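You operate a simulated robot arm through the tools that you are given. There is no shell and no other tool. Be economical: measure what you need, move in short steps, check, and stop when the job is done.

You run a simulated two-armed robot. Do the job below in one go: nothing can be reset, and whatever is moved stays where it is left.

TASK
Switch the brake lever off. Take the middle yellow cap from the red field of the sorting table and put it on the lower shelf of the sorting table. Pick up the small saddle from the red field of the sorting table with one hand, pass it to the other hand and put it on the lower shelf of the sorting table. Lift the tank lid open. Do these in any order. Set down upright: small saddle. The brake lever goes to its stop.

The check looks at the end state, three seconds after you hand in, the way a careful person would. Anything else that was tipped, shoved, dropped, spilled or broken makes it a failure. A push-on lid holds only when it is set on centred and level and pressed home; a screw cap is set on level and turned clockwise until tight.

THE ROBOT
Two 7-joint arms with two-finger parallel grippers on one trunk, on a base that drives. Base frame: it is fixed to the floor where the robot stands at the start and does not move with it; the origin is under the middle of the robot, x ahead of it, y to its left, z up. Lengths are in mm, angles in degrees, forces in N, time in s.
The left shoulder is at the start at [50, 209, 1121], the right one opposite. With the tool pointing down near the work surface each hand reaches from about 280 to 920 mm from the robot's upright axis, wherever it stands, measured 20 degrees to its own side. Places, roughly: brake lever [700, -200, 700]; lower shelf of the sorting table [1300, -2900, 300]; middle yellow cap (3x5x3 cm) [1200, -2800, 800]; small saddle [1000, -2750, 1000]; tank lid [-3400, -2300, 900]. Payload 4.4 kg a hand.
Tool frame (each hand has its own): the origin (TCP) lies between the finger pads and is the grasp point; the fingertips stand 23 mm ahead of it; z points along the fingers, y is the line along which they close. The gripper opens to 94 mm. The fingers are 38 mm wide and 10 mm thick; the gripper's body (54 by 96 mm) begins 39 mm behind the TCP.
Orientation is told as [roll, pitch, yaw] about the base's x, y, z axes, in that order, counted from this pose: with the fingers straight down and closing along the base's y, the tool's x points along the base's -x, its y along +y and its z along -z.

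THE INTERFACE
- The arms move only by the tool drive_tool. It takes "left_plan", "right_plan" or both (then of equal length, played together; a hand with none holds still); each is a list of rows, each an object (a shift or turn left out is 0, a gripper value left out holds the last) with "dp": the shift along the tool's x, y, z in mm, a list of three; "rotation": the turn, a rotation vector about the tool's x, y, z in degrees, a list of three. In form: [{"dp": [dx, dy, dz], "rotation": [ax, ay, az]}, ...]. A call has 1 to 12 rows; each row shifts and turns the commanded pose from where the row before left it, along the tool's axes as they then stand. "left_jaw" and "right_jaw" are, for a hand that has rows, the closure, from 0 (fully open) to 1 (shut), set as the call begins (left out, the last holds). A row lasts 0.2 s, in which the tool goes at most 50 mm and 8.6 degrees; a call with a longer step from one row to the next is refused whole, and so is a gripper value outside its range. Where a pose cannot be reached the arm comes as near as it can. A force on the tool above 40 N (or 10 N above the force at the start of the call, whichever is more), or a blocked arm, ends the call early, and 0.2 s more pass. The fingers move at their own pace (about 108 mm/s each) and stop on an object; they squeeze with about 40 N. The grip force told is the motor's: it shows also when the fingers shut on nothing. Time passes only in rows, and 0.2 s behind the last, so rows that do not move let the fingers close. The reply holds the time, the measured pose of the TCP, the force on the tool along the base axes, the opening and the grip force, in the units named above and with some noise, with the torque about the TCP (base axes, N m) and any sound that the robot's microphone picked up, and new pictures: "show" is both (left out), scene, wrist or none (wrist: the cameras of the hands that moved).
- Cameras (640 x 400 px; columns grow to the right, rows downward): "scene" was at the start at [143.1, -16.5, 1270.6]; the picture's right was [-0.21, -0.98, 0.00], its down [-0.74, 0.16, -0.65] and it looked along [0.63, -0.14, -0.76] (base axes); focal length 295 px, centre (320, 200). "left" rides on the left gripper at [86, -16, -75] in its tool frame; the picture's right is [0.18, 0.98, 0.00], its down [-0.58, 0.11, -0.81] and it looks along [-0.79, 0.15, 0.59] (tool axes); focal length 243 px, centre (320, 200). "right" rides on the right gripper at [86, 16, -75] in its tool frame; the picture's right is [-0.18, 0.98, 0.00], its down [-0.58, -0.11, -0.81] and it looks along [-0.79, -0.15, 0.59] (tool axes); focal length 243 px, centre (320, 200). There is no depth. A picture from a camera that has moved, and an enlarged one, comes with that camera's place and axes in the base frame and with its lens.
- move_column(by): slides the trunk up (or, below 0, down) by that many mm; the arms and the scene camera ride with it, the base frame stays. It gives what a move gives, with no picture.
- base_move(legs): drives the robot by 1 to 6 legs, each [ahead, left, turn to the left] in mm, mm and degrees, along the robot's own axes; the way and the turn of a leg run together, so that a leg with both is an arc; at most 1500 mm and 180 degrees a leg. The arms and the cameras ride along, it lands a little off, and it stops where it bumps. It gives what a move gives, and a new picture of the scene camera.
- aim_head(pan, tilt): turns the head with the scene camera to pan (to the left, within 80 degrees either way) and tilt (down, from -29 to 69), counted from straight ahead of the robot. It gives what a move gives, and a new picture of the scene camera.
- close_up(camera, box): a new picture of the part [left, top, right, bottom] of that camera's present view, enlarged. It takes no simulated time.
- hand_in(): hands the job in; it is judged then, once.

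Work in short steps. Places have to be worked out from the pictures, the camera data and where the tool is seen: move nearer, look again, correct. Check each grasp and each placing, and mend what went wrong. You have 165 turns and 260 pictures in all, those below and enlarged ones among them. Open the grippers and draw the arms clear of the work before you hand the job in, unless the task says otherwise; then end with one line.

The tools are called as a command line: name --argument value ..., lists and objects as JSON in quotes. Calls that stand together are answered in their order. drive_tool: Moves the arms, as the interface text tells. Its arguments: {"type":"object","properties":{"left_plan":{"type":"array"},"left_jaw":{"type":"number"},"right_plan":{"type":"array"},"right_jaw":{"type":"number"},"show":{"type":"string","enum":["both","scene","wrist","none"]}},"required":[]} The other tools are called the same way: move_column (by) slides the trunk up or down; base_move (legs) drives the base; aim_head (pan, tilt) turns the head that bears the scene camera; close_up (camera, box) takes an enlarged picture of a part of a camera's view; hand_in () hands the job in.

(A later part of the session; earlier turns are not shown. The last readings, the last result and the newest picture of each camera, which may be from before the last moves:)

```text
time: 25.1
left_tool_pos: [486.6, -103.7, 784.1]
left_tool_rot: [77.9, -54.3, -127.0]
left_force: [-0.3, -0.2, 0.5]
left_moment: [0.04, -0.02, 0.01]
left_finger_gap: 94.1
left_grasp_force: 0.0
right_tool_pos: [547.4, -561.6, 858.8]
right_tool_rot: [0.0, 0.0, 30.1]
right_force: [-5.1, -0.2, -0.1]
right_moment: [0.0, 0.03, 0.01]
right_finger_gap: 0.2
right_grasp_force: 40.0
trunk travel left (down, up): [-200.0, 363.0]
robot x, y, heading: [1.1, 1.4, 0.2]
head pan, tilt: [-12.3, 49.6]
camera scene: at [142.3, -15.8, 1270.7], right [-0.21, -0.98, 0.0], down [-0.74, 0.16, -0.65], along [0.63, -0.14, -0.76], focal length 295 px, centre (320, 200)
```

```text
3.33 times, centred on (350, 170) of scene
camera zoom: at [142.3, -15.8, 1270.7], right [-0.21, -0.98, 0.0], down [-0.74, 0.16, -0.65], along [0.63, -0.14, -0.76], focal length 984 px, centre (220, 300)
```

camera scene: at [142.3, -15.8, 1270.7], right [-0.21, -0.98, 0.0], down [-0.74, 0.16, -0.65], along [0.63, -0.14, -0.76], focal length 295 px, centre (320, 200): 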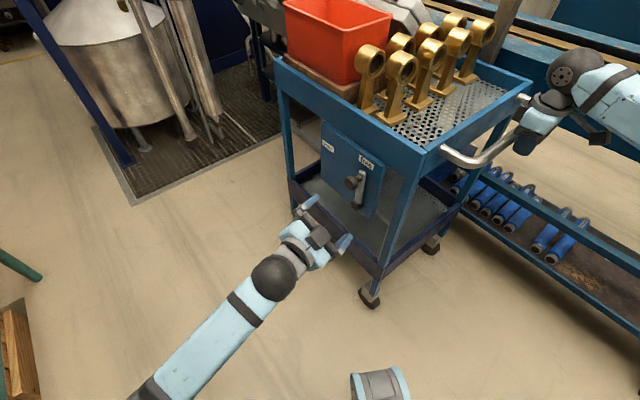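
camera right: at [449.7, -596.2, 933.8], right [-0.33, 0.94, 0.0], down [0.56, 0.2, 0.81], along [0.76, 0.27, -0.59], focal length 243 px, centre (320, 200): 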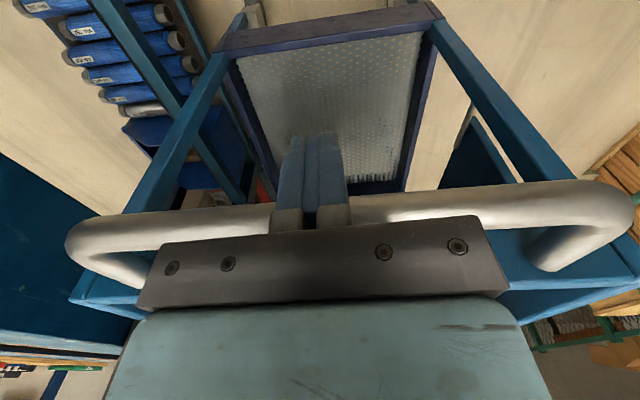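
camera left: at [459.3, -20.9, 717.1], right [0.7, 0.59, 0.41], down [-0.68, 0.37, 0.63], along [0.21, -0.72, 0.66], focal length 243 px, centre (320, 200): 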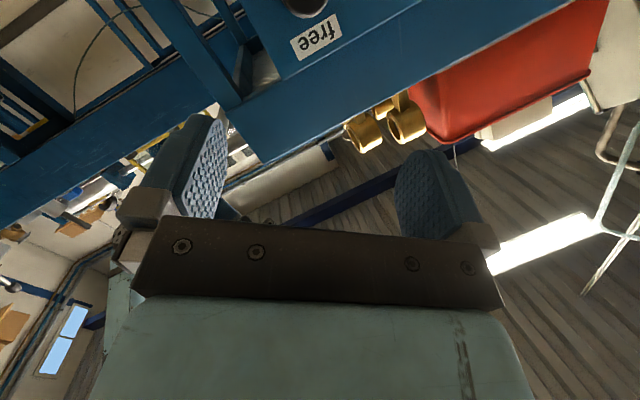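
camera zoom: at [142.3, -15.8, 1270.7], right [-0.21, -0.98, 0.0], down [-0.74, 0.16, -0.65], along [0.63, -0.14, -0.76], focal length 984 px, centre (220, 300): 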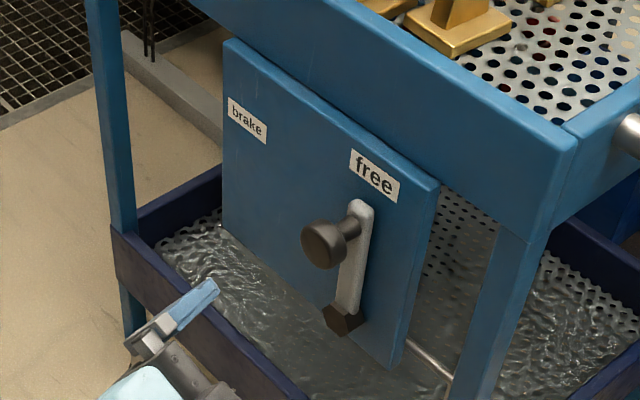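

The cart is back within about 3 mm of its original place. With the right hand bracing the handle, I use the closed left fingers to nudge the knob toward "free" and confirm the stop. First I line up to the left of the knob at [629,-204,728].

drive_tool --left_plan '[{"rotation": [0, 0, -8.3]}, {"rotation": [0, 0, -8.3]}, {"rotation": [0, 0, -8.3]}, {"dp": [13, 41, 0]}, {"dp": [14, 41, 0]}, {"dp": [0, 0, 45]}, {"dp": [0, 0, 45]}, {}]' --left_jaw 1 --show "wrist"

close_up --camera "scene" --box '[290, 110, 410, 230]'

```text
time: 26.9
left_tool_pos: [594.5, -117.2, 750.4]
left_tool_rot: [48.9, -78.3, -97.3]
left_force: [0.9, 0.5, 0.2]
left_moment: [-0.01, -0.01, 0.0]
left_finger_gap: 0.1
left_grasp_force: 40.2
right_tool_pos: [544.7, -562.1, 859.8]
right_tool_rot: [0.0, -0.1, 30.1]
right_force: [0.6, 0.8, 0.0]
right_moment: [-0.01, -0.04, 0.0]
right_finger_gap: 0.0
right_grasp_force: 40.3
trunk travel left (down, up): [-200.0, 363.0]
robot x, y, heading: [0.9, -0.5, -0.1]
head pan, tilt: [-12.3, 49.6]
camera left: at [535.1, -55.0, 672.7], right [0.74, 0.68, -0.03], down [-0.47, 0.54, 0.69], along [0.49, -0.5, 0.72], focal length 243 px, centre (320, 200)
```

left: 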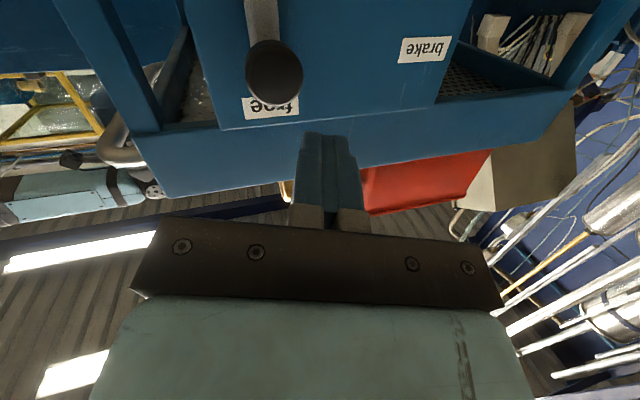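

```text
3.33 times, centred on (350, 170) of scene
camera zoom: at [142.5, -15.5, 1270.6], right [-0.21, -0.98, 0.0], down [-0.74, 0.16, -0.65], along [0.63, -0.14, -0.76], focal length 984 px, centre (220, 300)
```

zoom: 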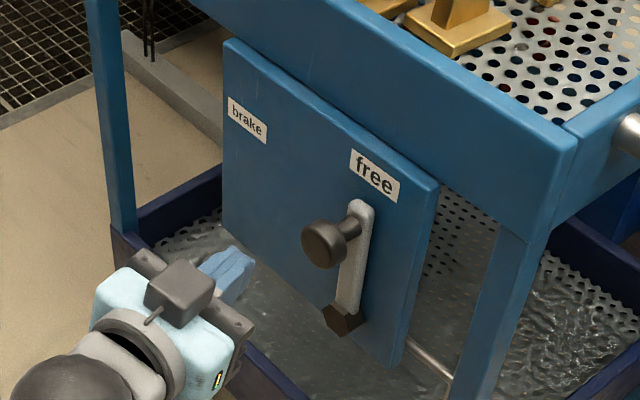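

The knob is confirmed at [634,-205,726]. I move in beside it, then push right in small steps.

drive_tool --left_plan '[{"dp": [5, 4, 40]}, {"dp": [5, 4, 40]}, {"dp": [0, 2, 20]}, {"dp": [0, -4, -1]}, {"dp": [0, -4, -1]}, {"dp": [0, -4, -1]}, {"dp": [0, -4, -1]}, {"dp": [0, -4, -1]}, {}]' --show "wrist"

close_up --camera "scene" --box '[290, 110, 410, 230]'

```text
time: 28.7
left_tool_pos: [654.5, -187.0, 726.8]
left_tool_rot: [49.3, -78.1, -97.1]
left_force: [2.9, 3.3, -0.4]
left_moment: [-0.02, 0.05, -0.06]
left_finger_gap: 0.0
left_grasp_force: 39.8
right_tool_pos: [543.9, -563.5, 858.8]
right_tool_rot: [0.0, 0.5, 29.9]
right_force: [-7.6, -1.0, 3.1]
right_moment: [0.0, -0.09, -0.05]
right_finger_gap: 0.2
right_grasp_force: 39.8
trunk travel left (down, up): [-200.0, 363.0]
robot x, y, heading: [-0.9, -0.0, -0.2]
head pan, tilt: [-12.3, 49.6]
stopped in row 8 (left hand): the force on the tool passed its limit at 43 N (the readings are from after the stop); the commanded pose is now the measured one
camera left: at [596.7, -125.2, 648.8], right [0.73, 0.68, -0.03], down [-0.48, 0.54, 0.69], along [0.49, -0.5, 0.72], focal length 243 px, centre (320, 200)
```

left: 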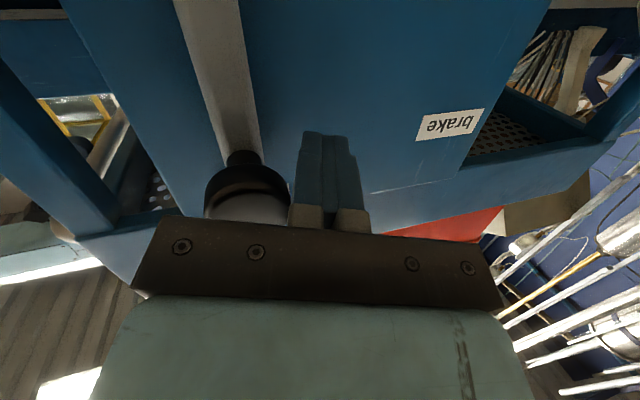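

```text
3.33 times, centred on (350, 170) of scene
camera zoom: at [142.0, -15.5, 1270.8], right [-0.21, -0.98, 0.0], down [-0.74, 0.16, -0.65], along [0.63, -0.14, -0.76], focal length 984 px, centre (220, 300)
```

zoom: 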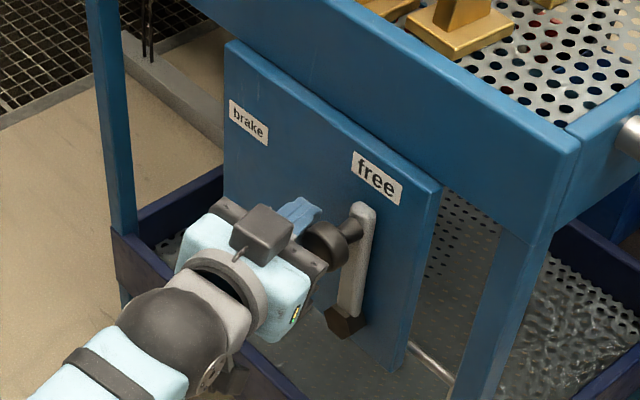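

At 43 N the lever didn't turn, so it is at its stop. I withdraw both hands.

drive_tool --left_plan '[{"dp": [0, 12, 0]}, {"dp": [0, 0, -40]}, {"dp": [0, 0, -45]}, {"dp": [0, 0, -45]}, {"dp": [0, 0, -45]}, {}]' --right_plan '[{"dp": [25, 0, 0]}, {"dp": [40, 0, 0]}, {"dp": [30, 0, -30]}, {"dp": [0, 0, -45]}, {"dp": [0, 0, -20]}, {}]' --show "scene"

```text
time: 30.1
left_tool_pos: [543.7, -52.1, 752.4]
left_tool_rot: [48.9, -78.1, -96.7]
left_force: [0.5, -0.4, -0.6]
left_moment: [0.0, -0.03, 0.03]
left_finger_gap: 0.0
left_grasp_force: 40.3
right_tool_pos: [463.6, -610.0, 957.0]
right_tool_rot: [0.1, 0.3, 30.1]
right_force: [0.9, 0.3, -0.3]
right_moment: [0.0, -0.03, -0.01]
right_finger_gap: 0.0
right_grasp_force: 39.7
trunk travel left (down, up): [-200.0, 363.0]
robot x, y, heading: [-0.0, -1.2, -0.3]
head pan, tilt: [-12.3, 49.6]
camera scene: at [143.1, -16.4, 1270.6], right [-0.21, -0.98, 0.0], down [-0.74, 0.16, -0.65], along [0.63, -0.14, -0.76], focal length 295 px, centre (320, 200)
```

scene: 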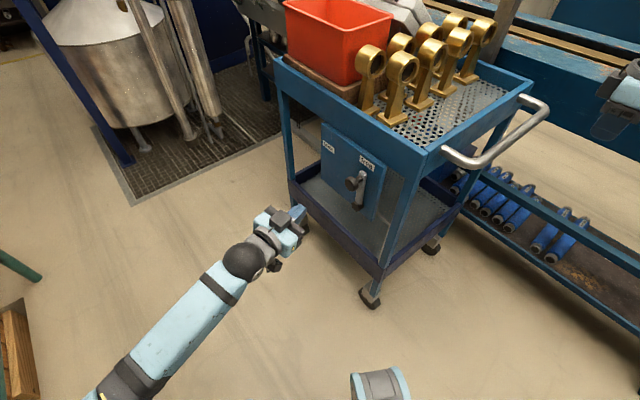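

Now I retract the left arm and turn its tool back to point down before driving.

drive_tool --left_plan '[{"dp": [0, 0, -45]}, {"dp": [0, 0, -45]}, {"rotation": [0, 8, 0], "dp": [0, 0, -30]}, {"rotation": [0, 8, 0], "dp": [0, 0, -30]}, {"rotation": [0, 8, 0], "dp": [0, 0, -20]}, {"rotation": [0, 8, 0], "dp": [0, 0, -20]}, {"rotation": [0, 8, 0], "dp": [0, 0, -20]}, {"rotation": [0, 8, 0], "dp": [0, 0, -20]}, {"rotation": [0, 8, 0]}, {"rotation": [0, 8, 0]}, {"rotation": [0, 8, 0]}, {}]' --left_jaw 0 --right_plan '[{"dp": [20, 30, 0]}, {"dp": [20, 30, 0]}, {"dp": [20, 30, 0]}, {"dp": [20, 30, 0]}, {}, {}, {}, {}, {"rotation": [0, 0, 7.5]}, {"rotation": [0, 0, 7.5]}, {"rotation": [0, 0, 7.5]}, {"rotation": [0, 0, 7.5]}]' --right_jaw 0 --show "none"

aim_head --pan -75 --tilt 15

```text
time: 32.7
left_tool_pos: [398.5, 100.0, 820.9]
left_tool_rot: [9.1, -10.0, -50.1]
left_force: [0.4, 0.2, -0.7]
left_moment: [0.02, -0.01, -0.01]
left_finger_gap: 94.0
left_grasp_force: 0.1
right_tool_pos: [334.7, -546.2, 955.0]
right_tool_rot: [-0.2, 0.4, -0.1]
right_force: [-0.6, 0.0, -0.1]
right_moment: [-0.02, 0.03, 0.0]
right_finger_gap: 94.2
right_grasp_force: 0.0
trunk travel left (down, up): [-200.0, 363.0]
robot x, y, heading: [0.5, 2.4, 0.2]
head pan, tilt: [-12.3, 49.6]
```

```text
time: 34.0
left_tool_pos: [398.3, 100.0, 820.9]
left_tool_rot: [9.2, -10.1, -50.0]
left_force: [1.0, 0.1, 0.3]
left_moment: [0.0, 0.0, 0.01]
left_finger_gap: 93.8
left_grasp_force: 0.1
right_tool_pos: [334.1, -546.7, 954.6]
right_tool_rot: [-0.2, 0.4, -0.1]
right_force: [0.2, 0.6, 0.1]
right_moment: [0.0, -0.01, -0.01]
right_finger_gap: 93.9
right_grasp_force: 0.0
trunk travel left (down, up): [-200.0, 363.0]
robot x, y, heading: [0.1, 1.8, -0.1]
head pan, tilt: [-75.0, 15.0]
camera scene: at [91.4, -89.7, 1323.8], right [-0.97, -0.26, 0.0], down [-0.07, 0.25, -0.97], along [0.25, -0.93, -0.26], focal length 295 px, centre (320, 200)
```

scene: 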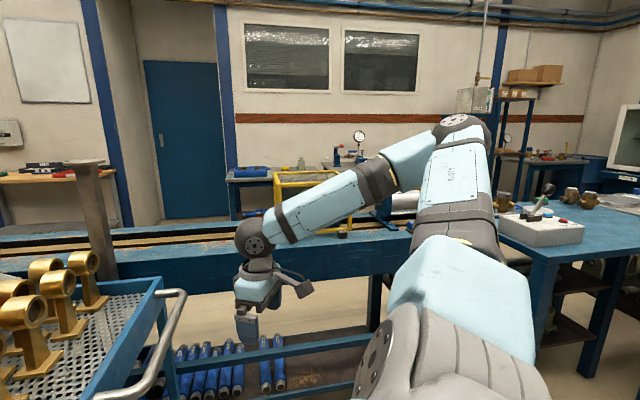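

A long blue rail bench lies to my right, and I need a wider view of the room. I turn right by 90° in place; the arm radius clears the cart.

base_move --legs '[[0, 0, -60]]'

aim_head --pan 0 --tilt 15

aim_head --pan -75 --tilt 15

```text
time: 37.0
left_tool_pos: [289.8, -289.6, 821.4]
left_tool_rot: [9.1, -10.0, -109.3]
left_force: [0.6, -1.1, -0.1]
left_moment: [0.0, 0.02, 0.02]
left_finger_gap: 94.1
left_grasp_force: 0.0
right_tool_pos: [-297.6, -567.0, 955.3]
right_tool_rot: [-0.2, 0.4, -59.2]
right_force: [0.4, 0.5, -0.9]
right_moment: [-0.03, -0.01, -0.01]
right_finger_gap: 93.9
right_grasp_force: 0.1
trunk travel left (down, up): [-200.0, 363.0]
robot x, y, heading: [-1.7, -2.3, -59.0]
head pan, tilt: [-75.0, 15.0]
camera scene: at [-30.8, -124.3, 1323.8], right [-0.72, 0.7, 0.0], down [0.18, 0.19, -0.97], along [-0.67, -0.69, -0.26], focal length 295 px, centre (320, 200)
```

scene: 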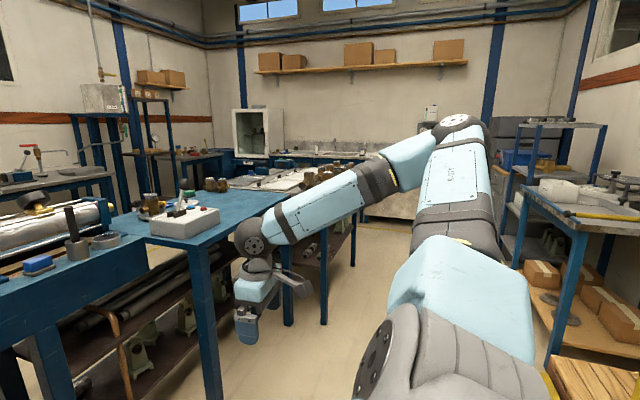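

```text
time: 38.5
left_tool_pos: [288.7, -289.1, 821.0]
left_tool_rot: [9.2, -10.0, -109.1]
left_force: [0.0, 0.7, 0.2]
left_moment: [0.02, -0.03, 0.02]
left_finger_gap: 93.7
left_grasp_force: 0.1
right_tool_pos: [-299.5, -568.3, 954.6]
right_tool_rot: [-0.2, 0.3, -59.1]
right_force: [-0.7, 0.9, -0.5]
right_moment: [0.0, 0.01, -0.01]
right_finger_gap: 93.8
right_grasp_force: 0.1
trunk travel left (down, up): [-200.0, 363.0]
robot x, y, heading: [-0.4, 2.1, -59.1]
head pan, tilt: [0.0, 15.0]
camera scene: at [82.3, -137.5, 1323.8], right [-0.86, -0.51, 0.0], down [-0.13, 0.22, -0.97], along [0.5, -0.83, -0.26], focal length 295 px, centre (320, 200)
```

scene: 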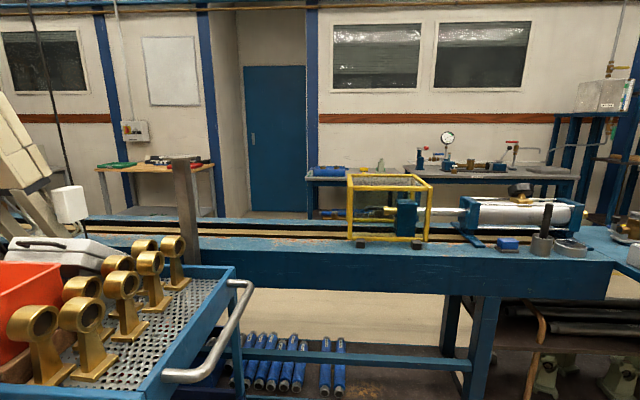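

```text
time: 40.0
left_tool_pos: [289.3, -290.5, 821.4]
left_tool_rot: [9.1, -9.9, -109.2]
left_force: [-0.6, -0.5, -0.2]
left_moment: [-0.01, 0.01, 0.0]
left_finger_gap: 94.0
left_grasp_force: 0.0
right_tool_pos: [-297.5, -567.6, 955.1]
right_tool_rot: [-0.2, 0.5, -59.1]
right_force: [-0.7, -1.0, 0.0]
right_moment: [0.01, -0.03, -0.02]
right_finger_gap: 94.1
right_grasp_force: 0.1
trunk travel left (down, up): [-200.0, 363.0]
robot x, y, heading: [-0.1, -0.8, -59.2]
head pan, tilt: [-75.0, 15.0]
camera scene: at [-30.6, -124.4, 1323.8], right [-0.72, 0.7, 0.0], down [0.18, 0.19, -0.97], along [-0.67, -0.69, -0.26], focal length 295 px, centre (320, 200)
```

scene: 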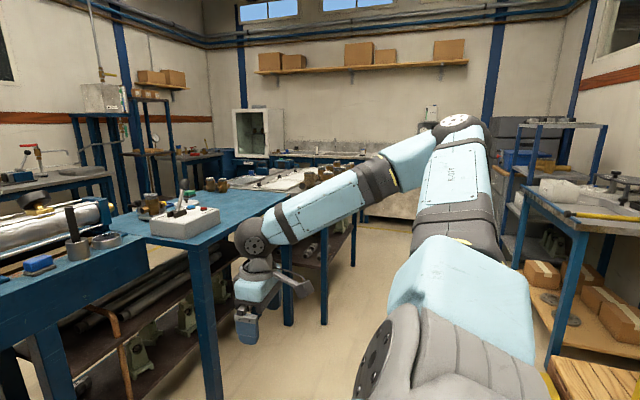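

The wall tables lie beyond the rail bench; the floor opens toward -x. I tuck the right arm in and turn to face that way (heading about -150°).

drive_tool --right_plan '[{"dp": [0, 45, 0]}, {"dp": [0, 45, 0]}, {"dp": [0, 45, 0]}, {"dp": [0, 45, 0]}, {"dp": [0, 45, 0]}, {"dp": [0, 45, 0]}]' --show "none"

aim_head --pan 0 --tilt 25

base_move --legs '[[0, 0, -96]]'

```text
time: 41.4
left_tool_pos: [289.7, -291.4, 820.5]
left_tool_rot: [9.0, -10.0, -109.2]
left_force: [0.4, -0.2, 0.4]
left_moment: [0.01, -0.02, -0.04]
left_finger_gap: 94.0
left_grasp_force: 0.1
right_tool_pos: [-56.8, -432.3, 950.9]
right_tool_rot: [-0.3, 0.5, -59.2]
right_force: [-0.2, 0.4, -0.5]
right_moment: [-0.01, 0.02, 0.02]
right_finger_gap: 94.0
right_grasp_force: 0.0
right hand out of reach, approached as far as the arm can: row 5
trunk travel left (down, up): [-200.0, 363.0]
robot x, y, heading: [1.2, -3.5, -58.9]
head pan, tilt: [-75.0, 15.0]
```

```text
time: 42.8
left_tool_pos: [288.9, -289.8, 821.6]
left_tool_rot: [9.1, -10.0, -109.2]
left_force: [0.0, 0.0, -0.1]
left_moment: [0.01, -0.02, 0.0]
left_finger_gap: 94.1
left_grasp_force: 0.1
right_tool_pos: [-58.9, -432.8, 952.5]
right_tool_rot: [-0.3, 0.3, -59.2]
right_force: [-0.3, 0.0, -0.4]
right_moment: [0.01, 0.01, 0.0]
right_finger_gap: 94.0
right_grasp_force: 0.1
trunk travel left (down, up): [-200.0, 363.0]
robot x, y, heading: [-2.2, 1.3, -58.8]
head pan, tilt: [0.0, 25.0]
camera scene: at [81.6, -136.4, 1307.6], right [-0.86, -0.51, 0.0], down [-0.22, 0.36, -0.91], along [0.47, -0.78, -0.42], focal length 295 px, centre (320, 200)
```

scene: 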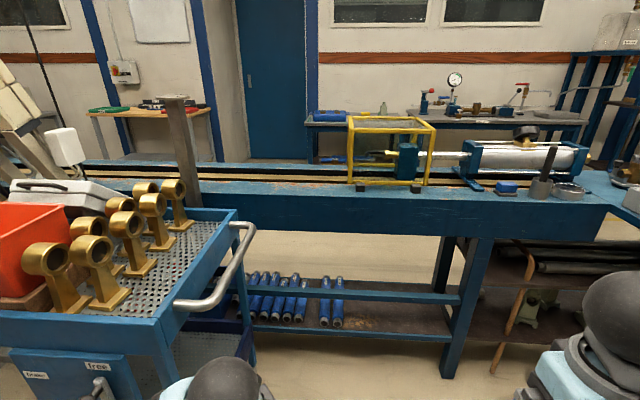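

```text
time: 46.7
left_tool_pos: [-272.9, -311.1, 820.8]
left_tool_rot: [9.0, -10.4, 163.6]
left_force: [0.0, 0.1, -0.3]
left_moment: [0.02, 0.02, -0.02]
left_finger_gap: 94.2
left_grasp_force: 0.1
right_tool_pos: [-428.5, 26.0, 955.3]
right_tool_rot: [0.0, 0.2, -145.5]
right_force: [1.0, 0.1, 0.0]
right_moment: [0.01, 0.02, 0.01]
right_finger_gap: 94.0
right_grasp_force: 0.0
trunk travel left (down, up): [-200.0, 363.0]
robot x, y, heading: [0.2, -0.9, -146.4]
head pan, tilt: [0.0, 25.0]
stopped in leg 1: the robot was blocked; the commanded pose is now the measured one
camera scene: at [-126.9, -97.9, 1308.1], right [-0.55, 0.83, 0.01], down [0.35, 0.24, -0.91], along [-0.76, -0.5, -0.42], focal length 295 px, centre (320, 200)
```

scene: 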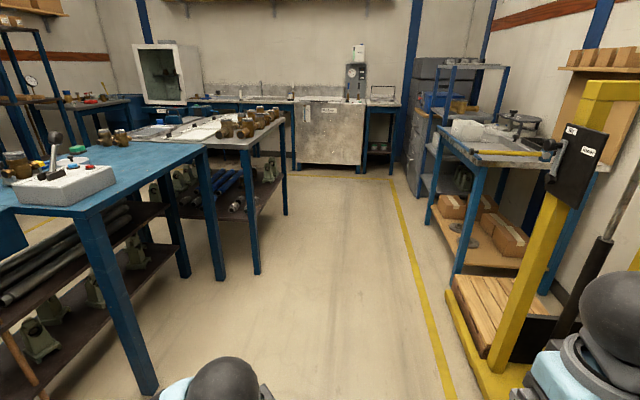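

The turn was blocked, probably my right elbow against the yellow press column. I turn back a few degrees and look.

base_move --legs '[[0, 0, 10]]'

aim_head --pan -60 --tilt 35

```text
time: 47.8
left_tool_pos: [-220.6, -348.8, 820.1]
left_tool_rot: [9.0, -10.0, 173.4]
left_force: [0.2, 0.5, -0.4]
left_moment: [0.0, 0.04, -0.02]
left_finger_gap: 94.0
left_grasp_force: 0.0
right_tool_pos: [-432.5, -43.4, 952.3]
right_tool_rot: [0.3, 0.3, -135.8]
right_force: [0.0, 0.5, -0.5]
right_moment: [0.02, -0.05, -0.01]
right_finger_gap: 94.1
right_grasp_force: 0.1
trunk travel left (down, up): [-200.0, 363.0]
robot x, y, heading: [-0.7, -1.8, -136.6]
head pan, tilt: [0.0, 25.0]
camera scene: at [-115.7, -112.3, 1307.6], right [-0.69, 0.73, 0.0], down [0.31, 0.29, -0.91], along [-0.66, -0.62, -0.42], focal length 295 px, centre (320, 200)
```

scene: 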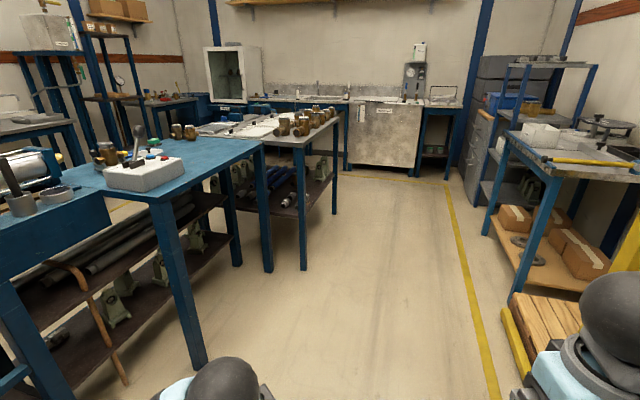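

```text
time: 49.1
left_tool_pos: [-220.7, -348.6, 822.0]
left_tool_rot: [9.1, -10.0, 173.4]
left_force: [-0.5, -0.2, 0.0]
left_moment: [0.02, 0.01, 0.03]
left_finger_gap: 93.9
left_grasp_force: 0.0
right_tool_pos: [-430.6, -43.6, 951.8]
right_tool_rot: [0.4, 0.2, -135.8]
right_force: [-0.4, 0.5, -0.3]
right_moment: [0.0, 0.03, 0.03]
right_finger_gap: 94.1
right_grasp_force: 0.0
trunk travel left (down, up): [-200.0, 363.0]
robot x, y, heading: [1.9, -4.3, -136.4]
head pan, tilt: [-60.0, 35.0]
camera scene: at [-133.3, -23.8, 1291.8], right [0.28, 0.96, 0.0], down [0.55, -0.16, -0.82], along [-0.79, 0.23, -0.57], focal length 295 px, centre (320, 200)
```

scene: 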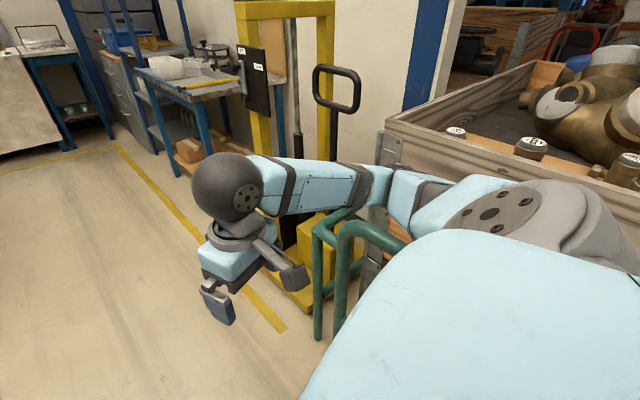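

The crate and green rack on the right were what I touched; nothing seems disturbed. I strafe left away from them, then go forward into the aisle.

base_move --legs '[[0, 150, 0], [600, 0, 0], [0, 0, -35]]'

aim_head --pan 0 --tilt 25

```text
time: 55.7
left_tool_pos: [-708.1, -677.6, 820.5]
left_tool_rot: [9.0, -10.0, 138.4]
left_force: [-0.3, 0.5, 0.8]
left_moment: [-0.01, 0.02, 0.03]
left_finger_gap: 93.8
left_grasp_force: 0.0
right_tool_pos: [-704.3, -304.9, 951.5]
right_tool_rot: [0.4, 0.3, -170.6]
right_force: [-0.7, -0.6, 0.0]
right_moment: [-0.02, 0.0, 0.01]
right_finger_gap: 94.1
right_grasp_force: 0.0
trunk travel left (down, up): [-200.0, 363.0]
robot x, y, heading: [-326.5, -518.1, -171.5]
head pan, tilt: [-60.0, 35.0]
camera scene: at [-450.0, -459.5, 1291.8], right [0.78, 0.62, 0.0], down [0.36, -0.45, -0.82], along [-0.51, 0.64, -0.57], focal length 295 px, centre (320, 200)
```

scene: 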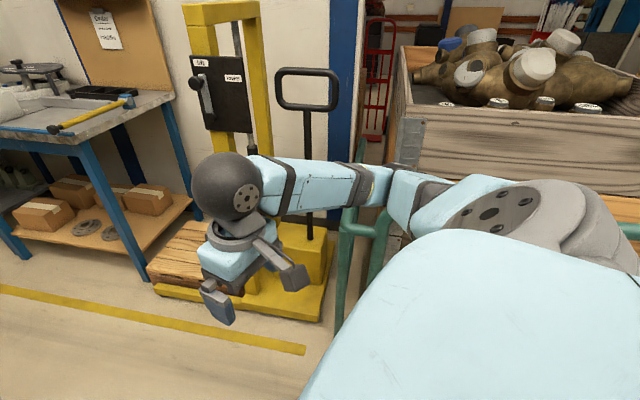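

```text
time: 57.0
left_tool_pos: [-707.2, -677.3, 820.8]
left_tool_rot: [9.1, -9.9, 138.5]
left_force: [-0.6, 0.4, 0.0]
left_moment: [0.0, 0.02, 0.02]
left_finger_gap: 94.2
left_grasp_force: 0.0
right_tool_pos: [-705.6, -305.0, 952.1]
right_tool_rot: [0.5, 0.3, -170.7]
right_force: [0.4, 0.8, 0.4]
right_moment: [0.02, -0.02, 0.0]
right_finger_gap: 94.0
right_grasp_force: 0.1
trunk travel left (down, up): [-200.0, 363.0]
robot x, y, heading: [-327.0, -519.4, -171.4]
head pan, tilt: [0.0, 25.0]
camera scene: at [-486.3, -542.2, 1307.6], right [-0.15, 0.99, 0.0], down [0.42, 0.06, -0.91], along [-0.9, -0.13, -0.42], focal length 295 px, centre (320, 200)
```

scene: 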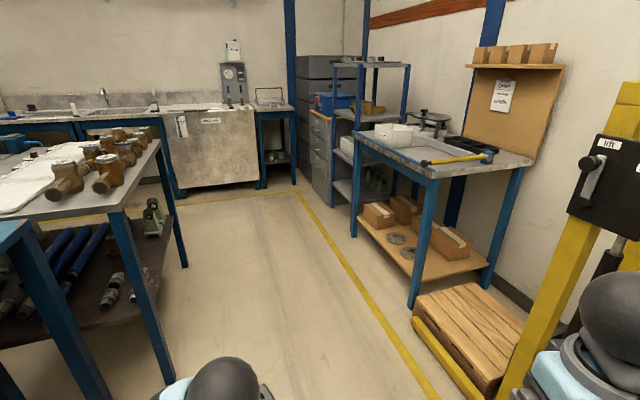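

The stainless cabinet ahead is the tank. The room is rotated about 30°, so the aisle runs along heading -150°. I align to it, shift to the aisle centre and drive forward.

base_move --legs '[[0, 0, 21.4], [0, -240, 0], [1500, 0, 0], [600, 0, 0]]'

```text
time: 64.9
left_tool_pos: [-1489.8, -1038.0, 813.4]
left_tool_rot: [8.1, -9.0, 160.7]
left_force: [-1.1, 0.2, 0.6]
left_moment: [-0.01, -0.03, 0.02]
left_finger_gap: 94.0
left_grasp_force: 0.0
right_tool_pos: [-1634.6, -697.1, 952.5]
right_tool_rot: [0.6, 0.1, -148.6]
right_force: [0.7, 0.1, -0.2]
right_moment: [0.02, -0.02, 0.02]
right_finger_gap: 93.9
right_grasp_force: 0.0
trunk travel left (down, up): [-200.0, 363.0]
robot x, y, heading: [-1208.2, -753.9, -149.7]
head pan, tilt: [0.0, 25.0]
stopped in leg 3: the robot was blocked; the commanded pose is now the measured one
camera scene: at [-1341.1, -832.5, 1307.8], right [-0.51, 0.86, 0.0], down [0.36, 0.21, -0.91], along [-0.78, -0.46, -0.42], focal length 295 px, centre (320, 200)
```

scene: 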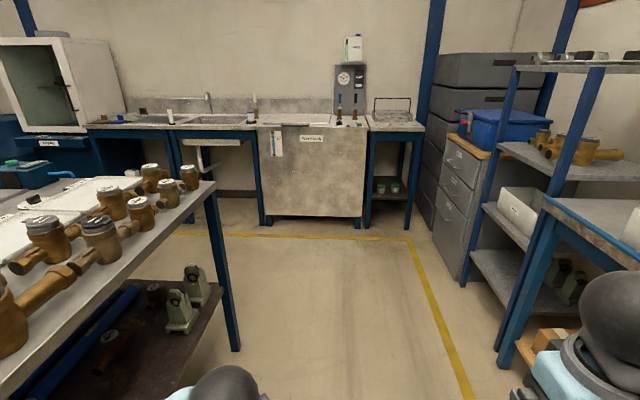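

Blocked again part way. I look to both sides to find the contact.

aim_head --pan 60 --tilt 40

aim_head --pan -70 --tilt 40

```text
time: 66.2
left_tool_pos: [-1489.4, -1037.4, 812.6]
left_tool_rot: [8.2, -8.9, 160.5]
left_force: [-1.2, 1.0, -0.9]
left_moment: [-0.01, 0.02, -0.03]
left_finger_gap: 94.2
left_grasp_force: 0.0
right_tool_pos: [-1633.8, -696.2, 952.8]
right_tool_rot: [0.6, -0.1, -148.8]
right_force: [0.0, 0.0, -1.2]
right_moment: [0.04, -0.01, 0.01]
right_finger_gap: 93.9
right_grasp_force: 0.0
trunk travel left (down, up): [-200.0, 363.0]
robot x, y, heading: [-1206.2, -754.7, -149.5]
head pan, tilt: [60.0, 40.0]
camera scene: at [-1259.8, -871.0, 1284.9], right [-1.0, -0.01, 0.0], down [-0.01, 0.64, -0.77], along [0.0, -0.77, -0.64], focal length 295 px, centre (320, 200)
```

scene: 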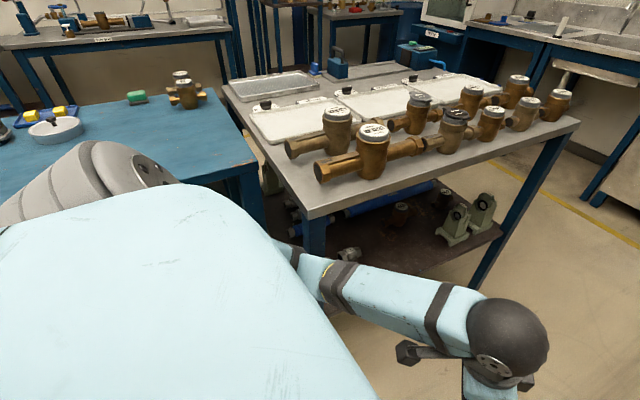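

```text
time: 68.3
left_tool_pos: [-1489.5, -1037.2, 812.3]
left_tool_rot: [8.1, -8.9, 160.6]
left_force: [-0.1, -0.5, -1.2]
left_moment: [-0.04, 0.01, 0.01]
left_finger_gap: 94.0
left_grasp_force: 0.1
right_tool_pos: [-1633.5, -695.7, 952.9]
right_tool_rot: [0.6, 0.0, -148.8]
right_force: [0.2, 0.0, 0.5]
right_moment: [0.0, -0.01, 0.0]
right_finger_gap: 93.9
right_grasp_force: 0.0
trunk travel left (down, up): [-200.0, 363.0]
robot x, y, heading: [-1206.5, -761.4, -149.5]
head pan, tilt: [-70.0, 40.0]
camera scene: at [-1326.4, -731.9, 1284.4], right [0.64, 0.77, -0.01], down [0.49, -0.41, -0.77], along [-0.59, 0.48, -0.64], focal length 295 px, centre (320, 200)
```

scene: 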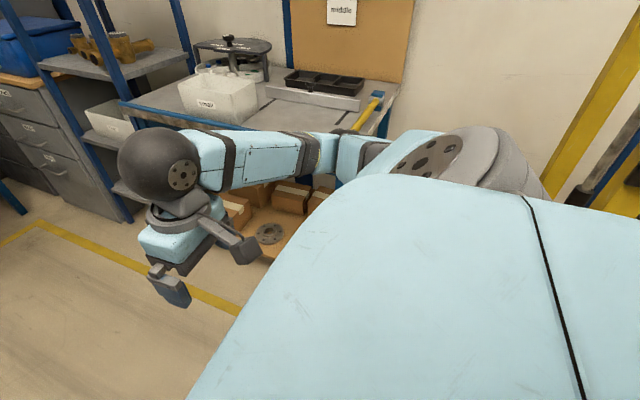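

The left elbow is jammed against the metal table's near corner. I back up and raise the trunk 300 mm so the arms ride above table height.

base_move --legs '[[-200, 0, 0]]'

move_column --by 300

aim_head --pan 60 --tilt 45

```text
time: 69.9
left_tool_pos: [-1315.3, -938.0, 812.5]
left_tool_rot: [7.8, -8.9, 160.8]
left_force: [-0.2, 0.8, -0.8]
left_moment: [0.04, -0.01, -0.02]
left_finger_gap: 94.0
left_grasp_force: 0.1
right_tool_pos: [-1460.0, -598.1, 950.4]
right_tool_rot: [0.3, 0.3, -148.7]
right_force: [0.0, -0.4, 0.1]
right_moment: [-0.02, 0.0, 0.03]
right_finger_gap: 94.0
right_grasp_force: 0.0
trunk travel left (down, up): [-200.0, 363.0]
robot x, y, heading: [-1029.9, -651.7, -149.7]
head pan, tilt: [-70.0, 40.0]
camera scene: at [-1153.7, -634.3, 1284.4], right [0.64, 0.77, 0.0], down [0.5, -0.41, -0.77], along [-0.59, 0.49, -0.64], focal length 295 px, centre (320, 200)
```

scene: 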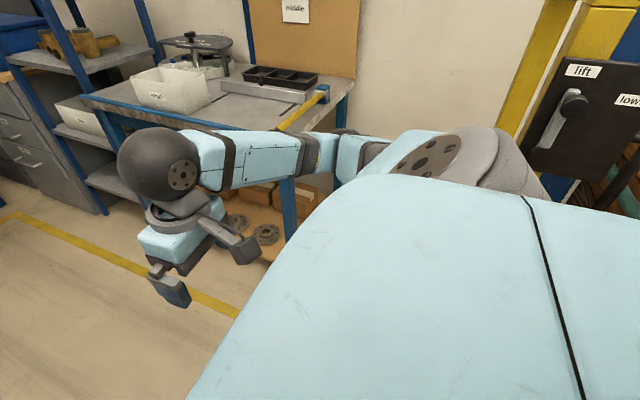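

```text
time: 72.9
left_tool_pos: [-1316.7, -939.7, 1111.7]
left_tool_rot: [7.9, -8.9, 160.6]
left_force: [0.8, 0.4, 0.1]
left_moment: [0.01, 0.0, 0.0]
left_finger_gap: 93.6
left_grasp_force: 0.1
right_tool_pos: [-1461.5, -597.5, 1252.4]
right_tool_rot: [0.4, 0.4, -148.8]
right_force: [-0.5, -0.3, -1.0]
right_moment: [-0.01, -0.01, -0.01]
right_finger_gap: 93.8
right_grasp_force: 0.0
trunk travel left (down, up): [-500.0, 63.0]
robot x, y, heading: [-1028.2, -652.7, -149.4]
head pan, tilt: [-70.0, 40.0]
```

```text
time: 75.0
left_tool_pos: [-1316.2, -938.2, 1111.3]
left_tool_rot: [7.9, -8.8, 160.6]
left_force: [0.0, -1.1, 0.3]
left_moment: [0.01, 0.0, -0.01]
left_finger_gap: 94.1
left_grasp_force: 0.0
right_tool_pos: [-1460.7, -597.4, 1252.2]
right_tool_rot: [0.4, 0.4, -148.7]
right_force: [0.8, -0.3, 0.1]
right_moment: [0.0, 0.02, -0.02]
right_finger_gap: 94.0
right_grasp_force: 0.1
trunk travel left (down, up): [-500.0, 63.0]
robot x, y, heading: [-1029.0, -655.0, -149.2]
head pan, tilt: [60.0, 45.0]
camera scene: at [-1088.0, -769.9, 1577.0], right [-1.0, -0.01, 0.0], down [-0.01, 0.71, -0.71], along [0.01, -0.71, -0.71], focal length 295 px, centre (320, 200)
```

scene: 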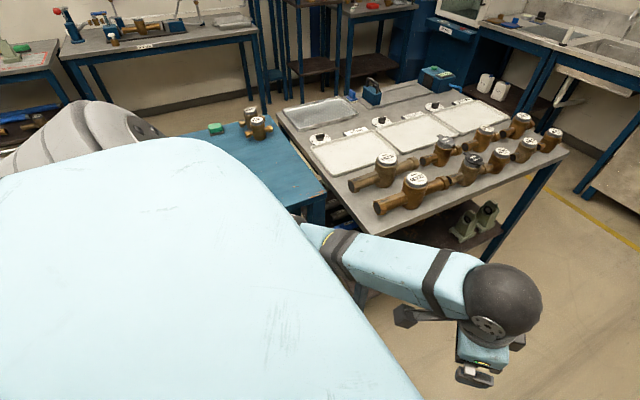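

The arms are now above table height. I drive forward along the aisle toward the tank.

base_move --legs '[[0, -60, 0], [1500, 0, 0], [200, 0, 0]]'

aim_head --pan 0 --tilt 40

```text
time: 84.5
left_tool_pos: [-2794.2, -1774.0, 1110.9]
left_tool_rot: [7.9, -8.9, 161.9]
left_force: [-0.1, -0.2, -0.2]
left_moment: [0.0, 0.02, -0.02]
left_finger_gap: 94.1
left_grasp_force: 0.0
right_tool_pos: [-2945.3, -1436.9, 1253.0]
right_tool_rot: [0.4, 0.4, -147.5]
right_force: [0.2, -0.2, -0.2]
right_moment: [-0.01, 0.01, 0.01]
right_finger_gap: 94.2
right_grasp_force: 0.0
trunk travel left (down, up): [-500.0, 63.0]
robot x, y, heading: [-2514.6, -1488.0, -148.1]
head pan, tilt: [60.0, 45.0]
camera scene: at [-2569.0, -1600.5, 1577.1], right [-1.0, -0.03, 0.0], down [-0.02, 0.71, -0.71], along [0.02, -0.71, -0.71], focal length 295 px, centre (320, 200)
```

scene: 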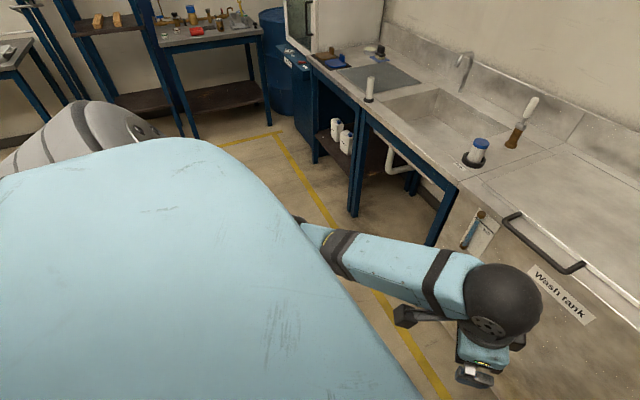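

```text
time: 85.8
left_tool_pos: [-2793.0, -1772.6, 1110.3]
left_tool_rot: [7.9, -8.9, 162.0]
left_force: [-0.8, 0.4, 0.5]
left_moment: [-0.01, -0.02, 0.03]
left_finger_gap: 94.2
left_grasp_force: 0.1
right_tool_pos: [-2946.3, -1436.2, 1251.6]
right_tool_rot: [0.3, 0.3, -147.5]
right_force: [-0.5, -0.5, 0.7]
right_moment: [0.02, 0.0, 0.03]
right_finger_gap: 93.9
right_grasp_force: 0.2
trunk travel left (down, up): [-500.0, 63.0]
robot x, y, heading: [-2513.0, -1482.6, -148.1]
head pan, tilt: [0.0, 40.0]
camera scene: at [-2644.1, -1564.2, 1584.3], right [-0.53, 0.85, 0.0], down [0.55, 0.34, -0.77], along [-0.65, -0.4, -0.64], focal length 295 px, centre (320, 200)
```

scene: 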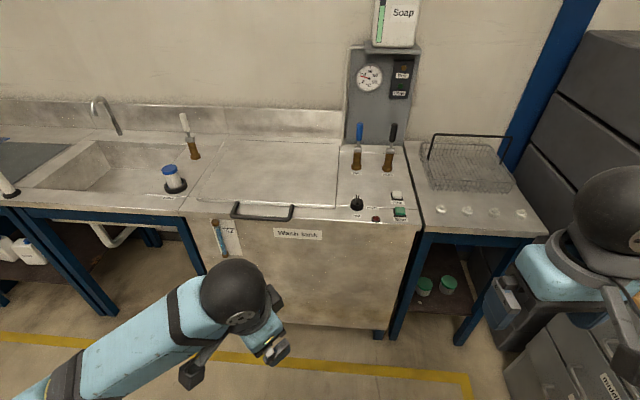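

The wash tank has its lid handle at the front edge and is hinged at the wall side. I take close-ups of the handle.

close_up --camera "scene" --box '[170, 130, 410, 260]'

close_up --camera "scene" --box '[215, 185, 315, 245]'

```text
2.67 times, centred on (290, 195) of scene
camera zoom: at [-2644.1, -1564.2, 1584.3], right [-0.53, 0.85, 0.0], down [0.55, 0.34, -0.77], along [-0.65, -0.4, -0.64], focal length 788 px, centre (400, 213)
```

zoom: 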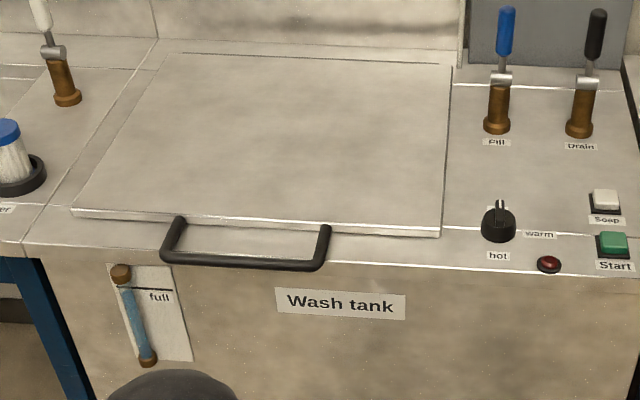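

```text
6.40 times, centred on (265, 215) of scene
camera zoom: at [-2644.1, -1564.2, 1584.3], right [-0.53, 0.85, 0.0], down [0.55, 0.34, -0.77], along [-0.65, -0.4, -0.64], focal length 1890 px, centre (672, 104)
```

zoom: 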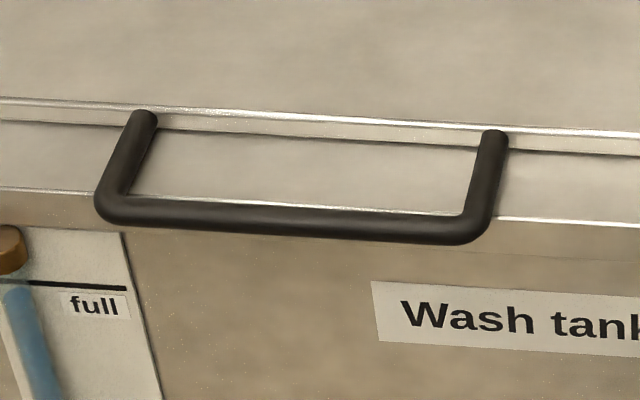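

The U-bar handle sticks out in front of the lid edge, centre about [-3176,-2121,905]. I'll grip it from the front, so I turn the left hand to point forward with the closing axis vertical.

drive_tool --left_plan '[{"rotation": [0, 0, 8]}, {"rotation": [0, 0, 8]}, {"rotation": [0, 0, 8]}, {"rotation": [0, 0, 8]}, {"rotation": [0, 0, 8]}, {"rotation": [-8, 0, 0]}, {"rotation": [-8, 0, 0]}, {"rotation": [-8, 0, 0]}, {"rotation": [-8, 0, 0]}, {"rotation": [-8, 0, 0]}, {"rotation": [-8, 0, 0]}, {"rotation": [-8, 0, 0]}]'

```text
time: 88.4
left_tool_pos: [-2794.6, -1773.5, 1111.4]
left_tool_rot: [67.9, -1.8, 122.5]
left_force: [0.1, -0.7, -0.2]
left_moment: [0.01, 0.02, 0.02]
left_finger_gap: 94.1
left_grasp_force: 0.0
right_tool_pos: [-2945.5, -1435.6, 1250.9]
right_tool_rot: [0.4, 0.4, -147.5]
right_force: [-0.3, -0.5, 0.4]
right_moment: [0.01, -0.01, 0.0]
right_finger_gap: 93.8
right_grasp_force: 0.0
trunk travel left (down, up): [-500.0, 63.0]
robot x, y, heading: [-2515.6, -1485.1, -148.1]
head pan, tilt: [0.0, 40.0]
camera scene: at [-2643.6, -1564.1, 1584.4], right [-0.53, 0.85, 0.0], down [0.55, 0.34, -0.77], along [-0.65, -0.4, -0.64], focal length 295 px, centre (320, 200)
camera left: at [-2681.9, -1807.1, 1120.6], right [-0.2, -0.38, 0.9], down [0.29, 0.86, 0.42], along [-0.94, 0.35, -0.06], focal length 243 px, centre (320, 200)
```

scene: 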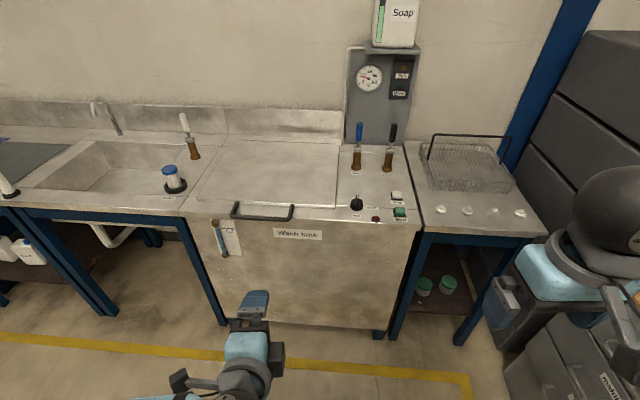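
left: 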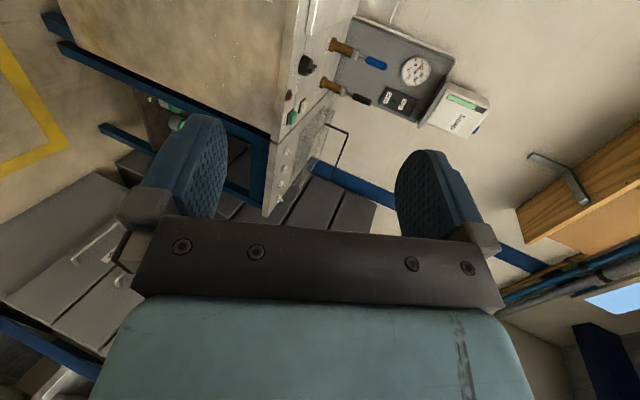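

Tool points forward, 22° down. The tank is rotated about 4° relative to me, so I turn right, strafe left 50 mm and go forward 250 mm.

base_move --legs '[[0, 0, -4.2], [0, 50, 0], [250, 0, 0]]'

drive_tool --left_plan '[{}]' --show "wrist"

```text
time: 91.4
left_tool_pos: [-3011.9, -1910.8, 1110.5]
left_tool_rot: [67.7, -1.7, 118.1]
left_force: [0.2, 0.5, -0.3]
left_moment: [-0.03, 0.02, 0.01]
left_finger_gap: 94.1
left_grasp_force: 0.2
right_tool_pos: [-3137.5, -1561.7, 1252.4]
right_tool_rot: [0.4, 0.3, -151.8]
right_force: [1.2, -0.1, -0.2]
right_moment: [0.02, 0.0, 0.01]
right_finger_gap: 94.1
right_grasp_force: 0.0
trunk travel left (down, up): [-500.0, 63.0]
robot x, y, heading: [-2708.9, -1642.5, -152.5]
head pan, tilt: [0.0, 40.0]
camera scene: at [-2846.9, -1713.1, 1584.4], right [-0.46, 0.89, 0.0], down [0.57, 0.3, -0.77], along [-0.68, -0.35, -0.64], focal length 295 px, centre (320, 200)
```

scene: 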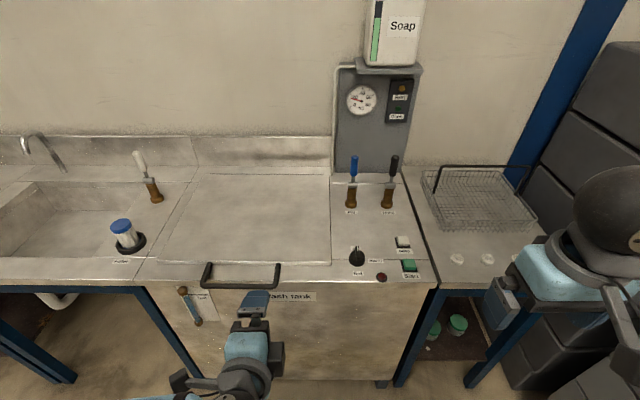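

```text
time: 91.8
left_tool_pos: [-3011.2, -1911.4, 1109.5]
left_tool_rot: [67.7, -1.8, 118.1]
left_force: [0.1, -0.2, -0.5]
left_moment: [0.0, 0.0, 0.0]
left_finger_gap: 93.8
left_grasp_force: 0.0
right_tool_pos: [-3138.8, -1563.4, 1253.4]
right_tool_rot: [0.4, 0.2, -151.8]
right_force: [0.5, 0.4, 0.1]
right_moment: [-0.01, 0.03, -0.02]
right_finger_gap: 93.8
right_grasp_force: 0.0
trunk travel left (down, up): [-500.0, 63.0]
robot x, y, heading: [-2708.8, -1642.9, -152.6]
head pan, tilt: [0.0, 40.0]
camera left: at [-2902.9, -1952.2, 1120.8], right [-0.23, -0.36, 0.9], down [0.35, 0.83, 0.42], along [-0.91, 0.42, -0.06], focal length 243 px, centre (320, 200)
```

left: 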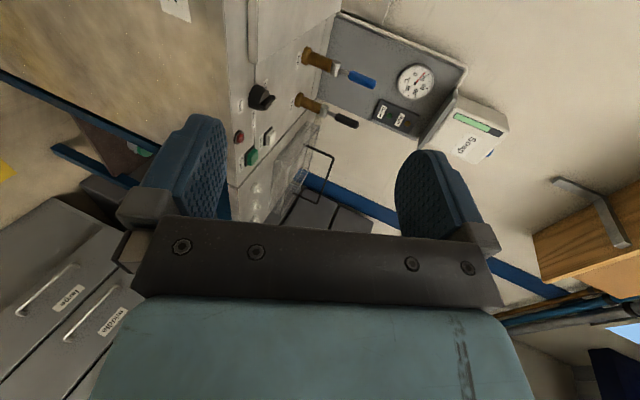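

Tank is now square to me. I bring the left hand to a pose about 120 mm in front of the estimated handle position, to see it with the wrist camera.

drive_tool --left_plan '[{"dp": [21, -21, 34]}, {"dp": [21, -21, 34]}, {"dp": [21, -21, 34]}, {"dp": [21, -21, 34]}, {"dp": [21, -21, 34]}, {"dp": [21, -21, 34]}, {}]'

close_up --camera "scene" --box '[140, 230, 340, 350]'

```text
time: 93.4
left_tool_pos: [-3080.2, -2083.1, 912.9]
left_tool_rot: [67.7, -1.8, 118.2]
left_force: [0.6, -0.3, 0.0]
left_moment: [-0.02, 0.06, 0.02]
left_finger_gap: 94.3
left_grasp_force: 0.0
right_tool_pos: [-3137.5, -1563.3, 1250.8]
right_tool_rot: [0.3, 0.4, -151.8]
right_force: [-0.3, -0.3, -0.2]
right_moment: [0.01, 0.01, -0.01]
right_finger_gap: 94.0
right_grasp_force: 0.0
trunk travel left (down, up): [-500.0, 63.0]
robot x, y, heading: [-2713.0, -1640.4, -152.6]
head pan, tilt: [0.0, 40.0]
camera scene: at [-2846.9, -1713.1, 1584.3], right [-0.46, 0.89, 0.0], down [0.57, 0.3, -0.77], along [-0.68, -0.35, -0.64], focal length 295 px, centre (320, 200)
camera left: at [-2971.8, -2123.6, 923.1], right [-0.23, -0.36, 0.9], down [0.35, 0.83, 0.42], along [-0.91, 0.42, -0.06], focal length 243 px, centre (320, 200)
```

scene: 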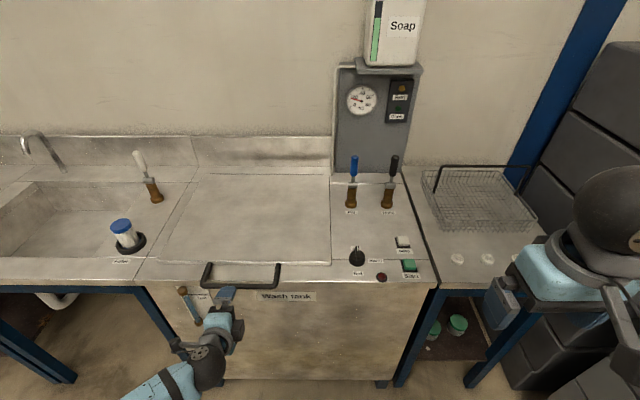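
left: 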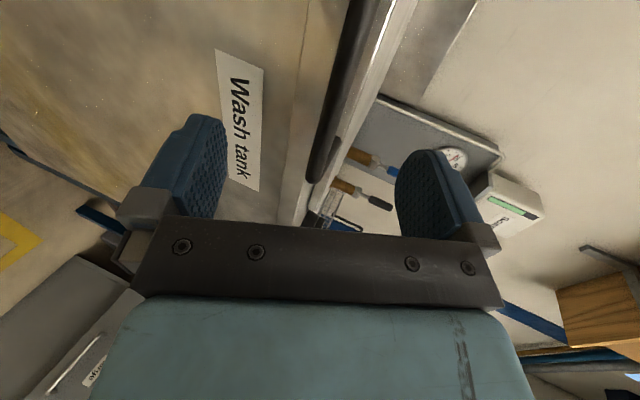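

```text
3.20 times, centred on (240, 290) of scene
camera zoom: at [-2846.9, -1713.1, 1584.3], right [-0.46, 0.89, 0.0], down [0.57, 0.3, -0.77], along [-0.68, -0.35, -0.64], focal length 945 px, centre (576, -88)
```

zoom: 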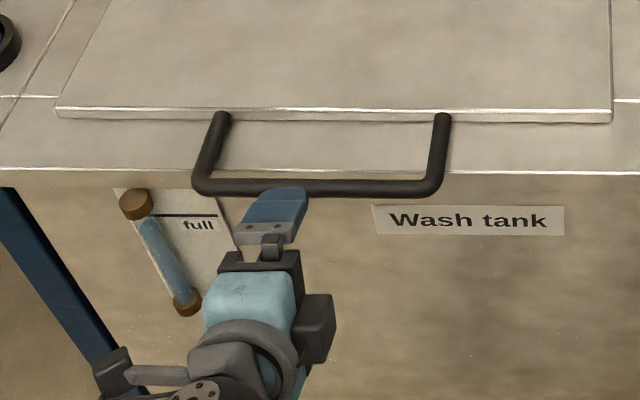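

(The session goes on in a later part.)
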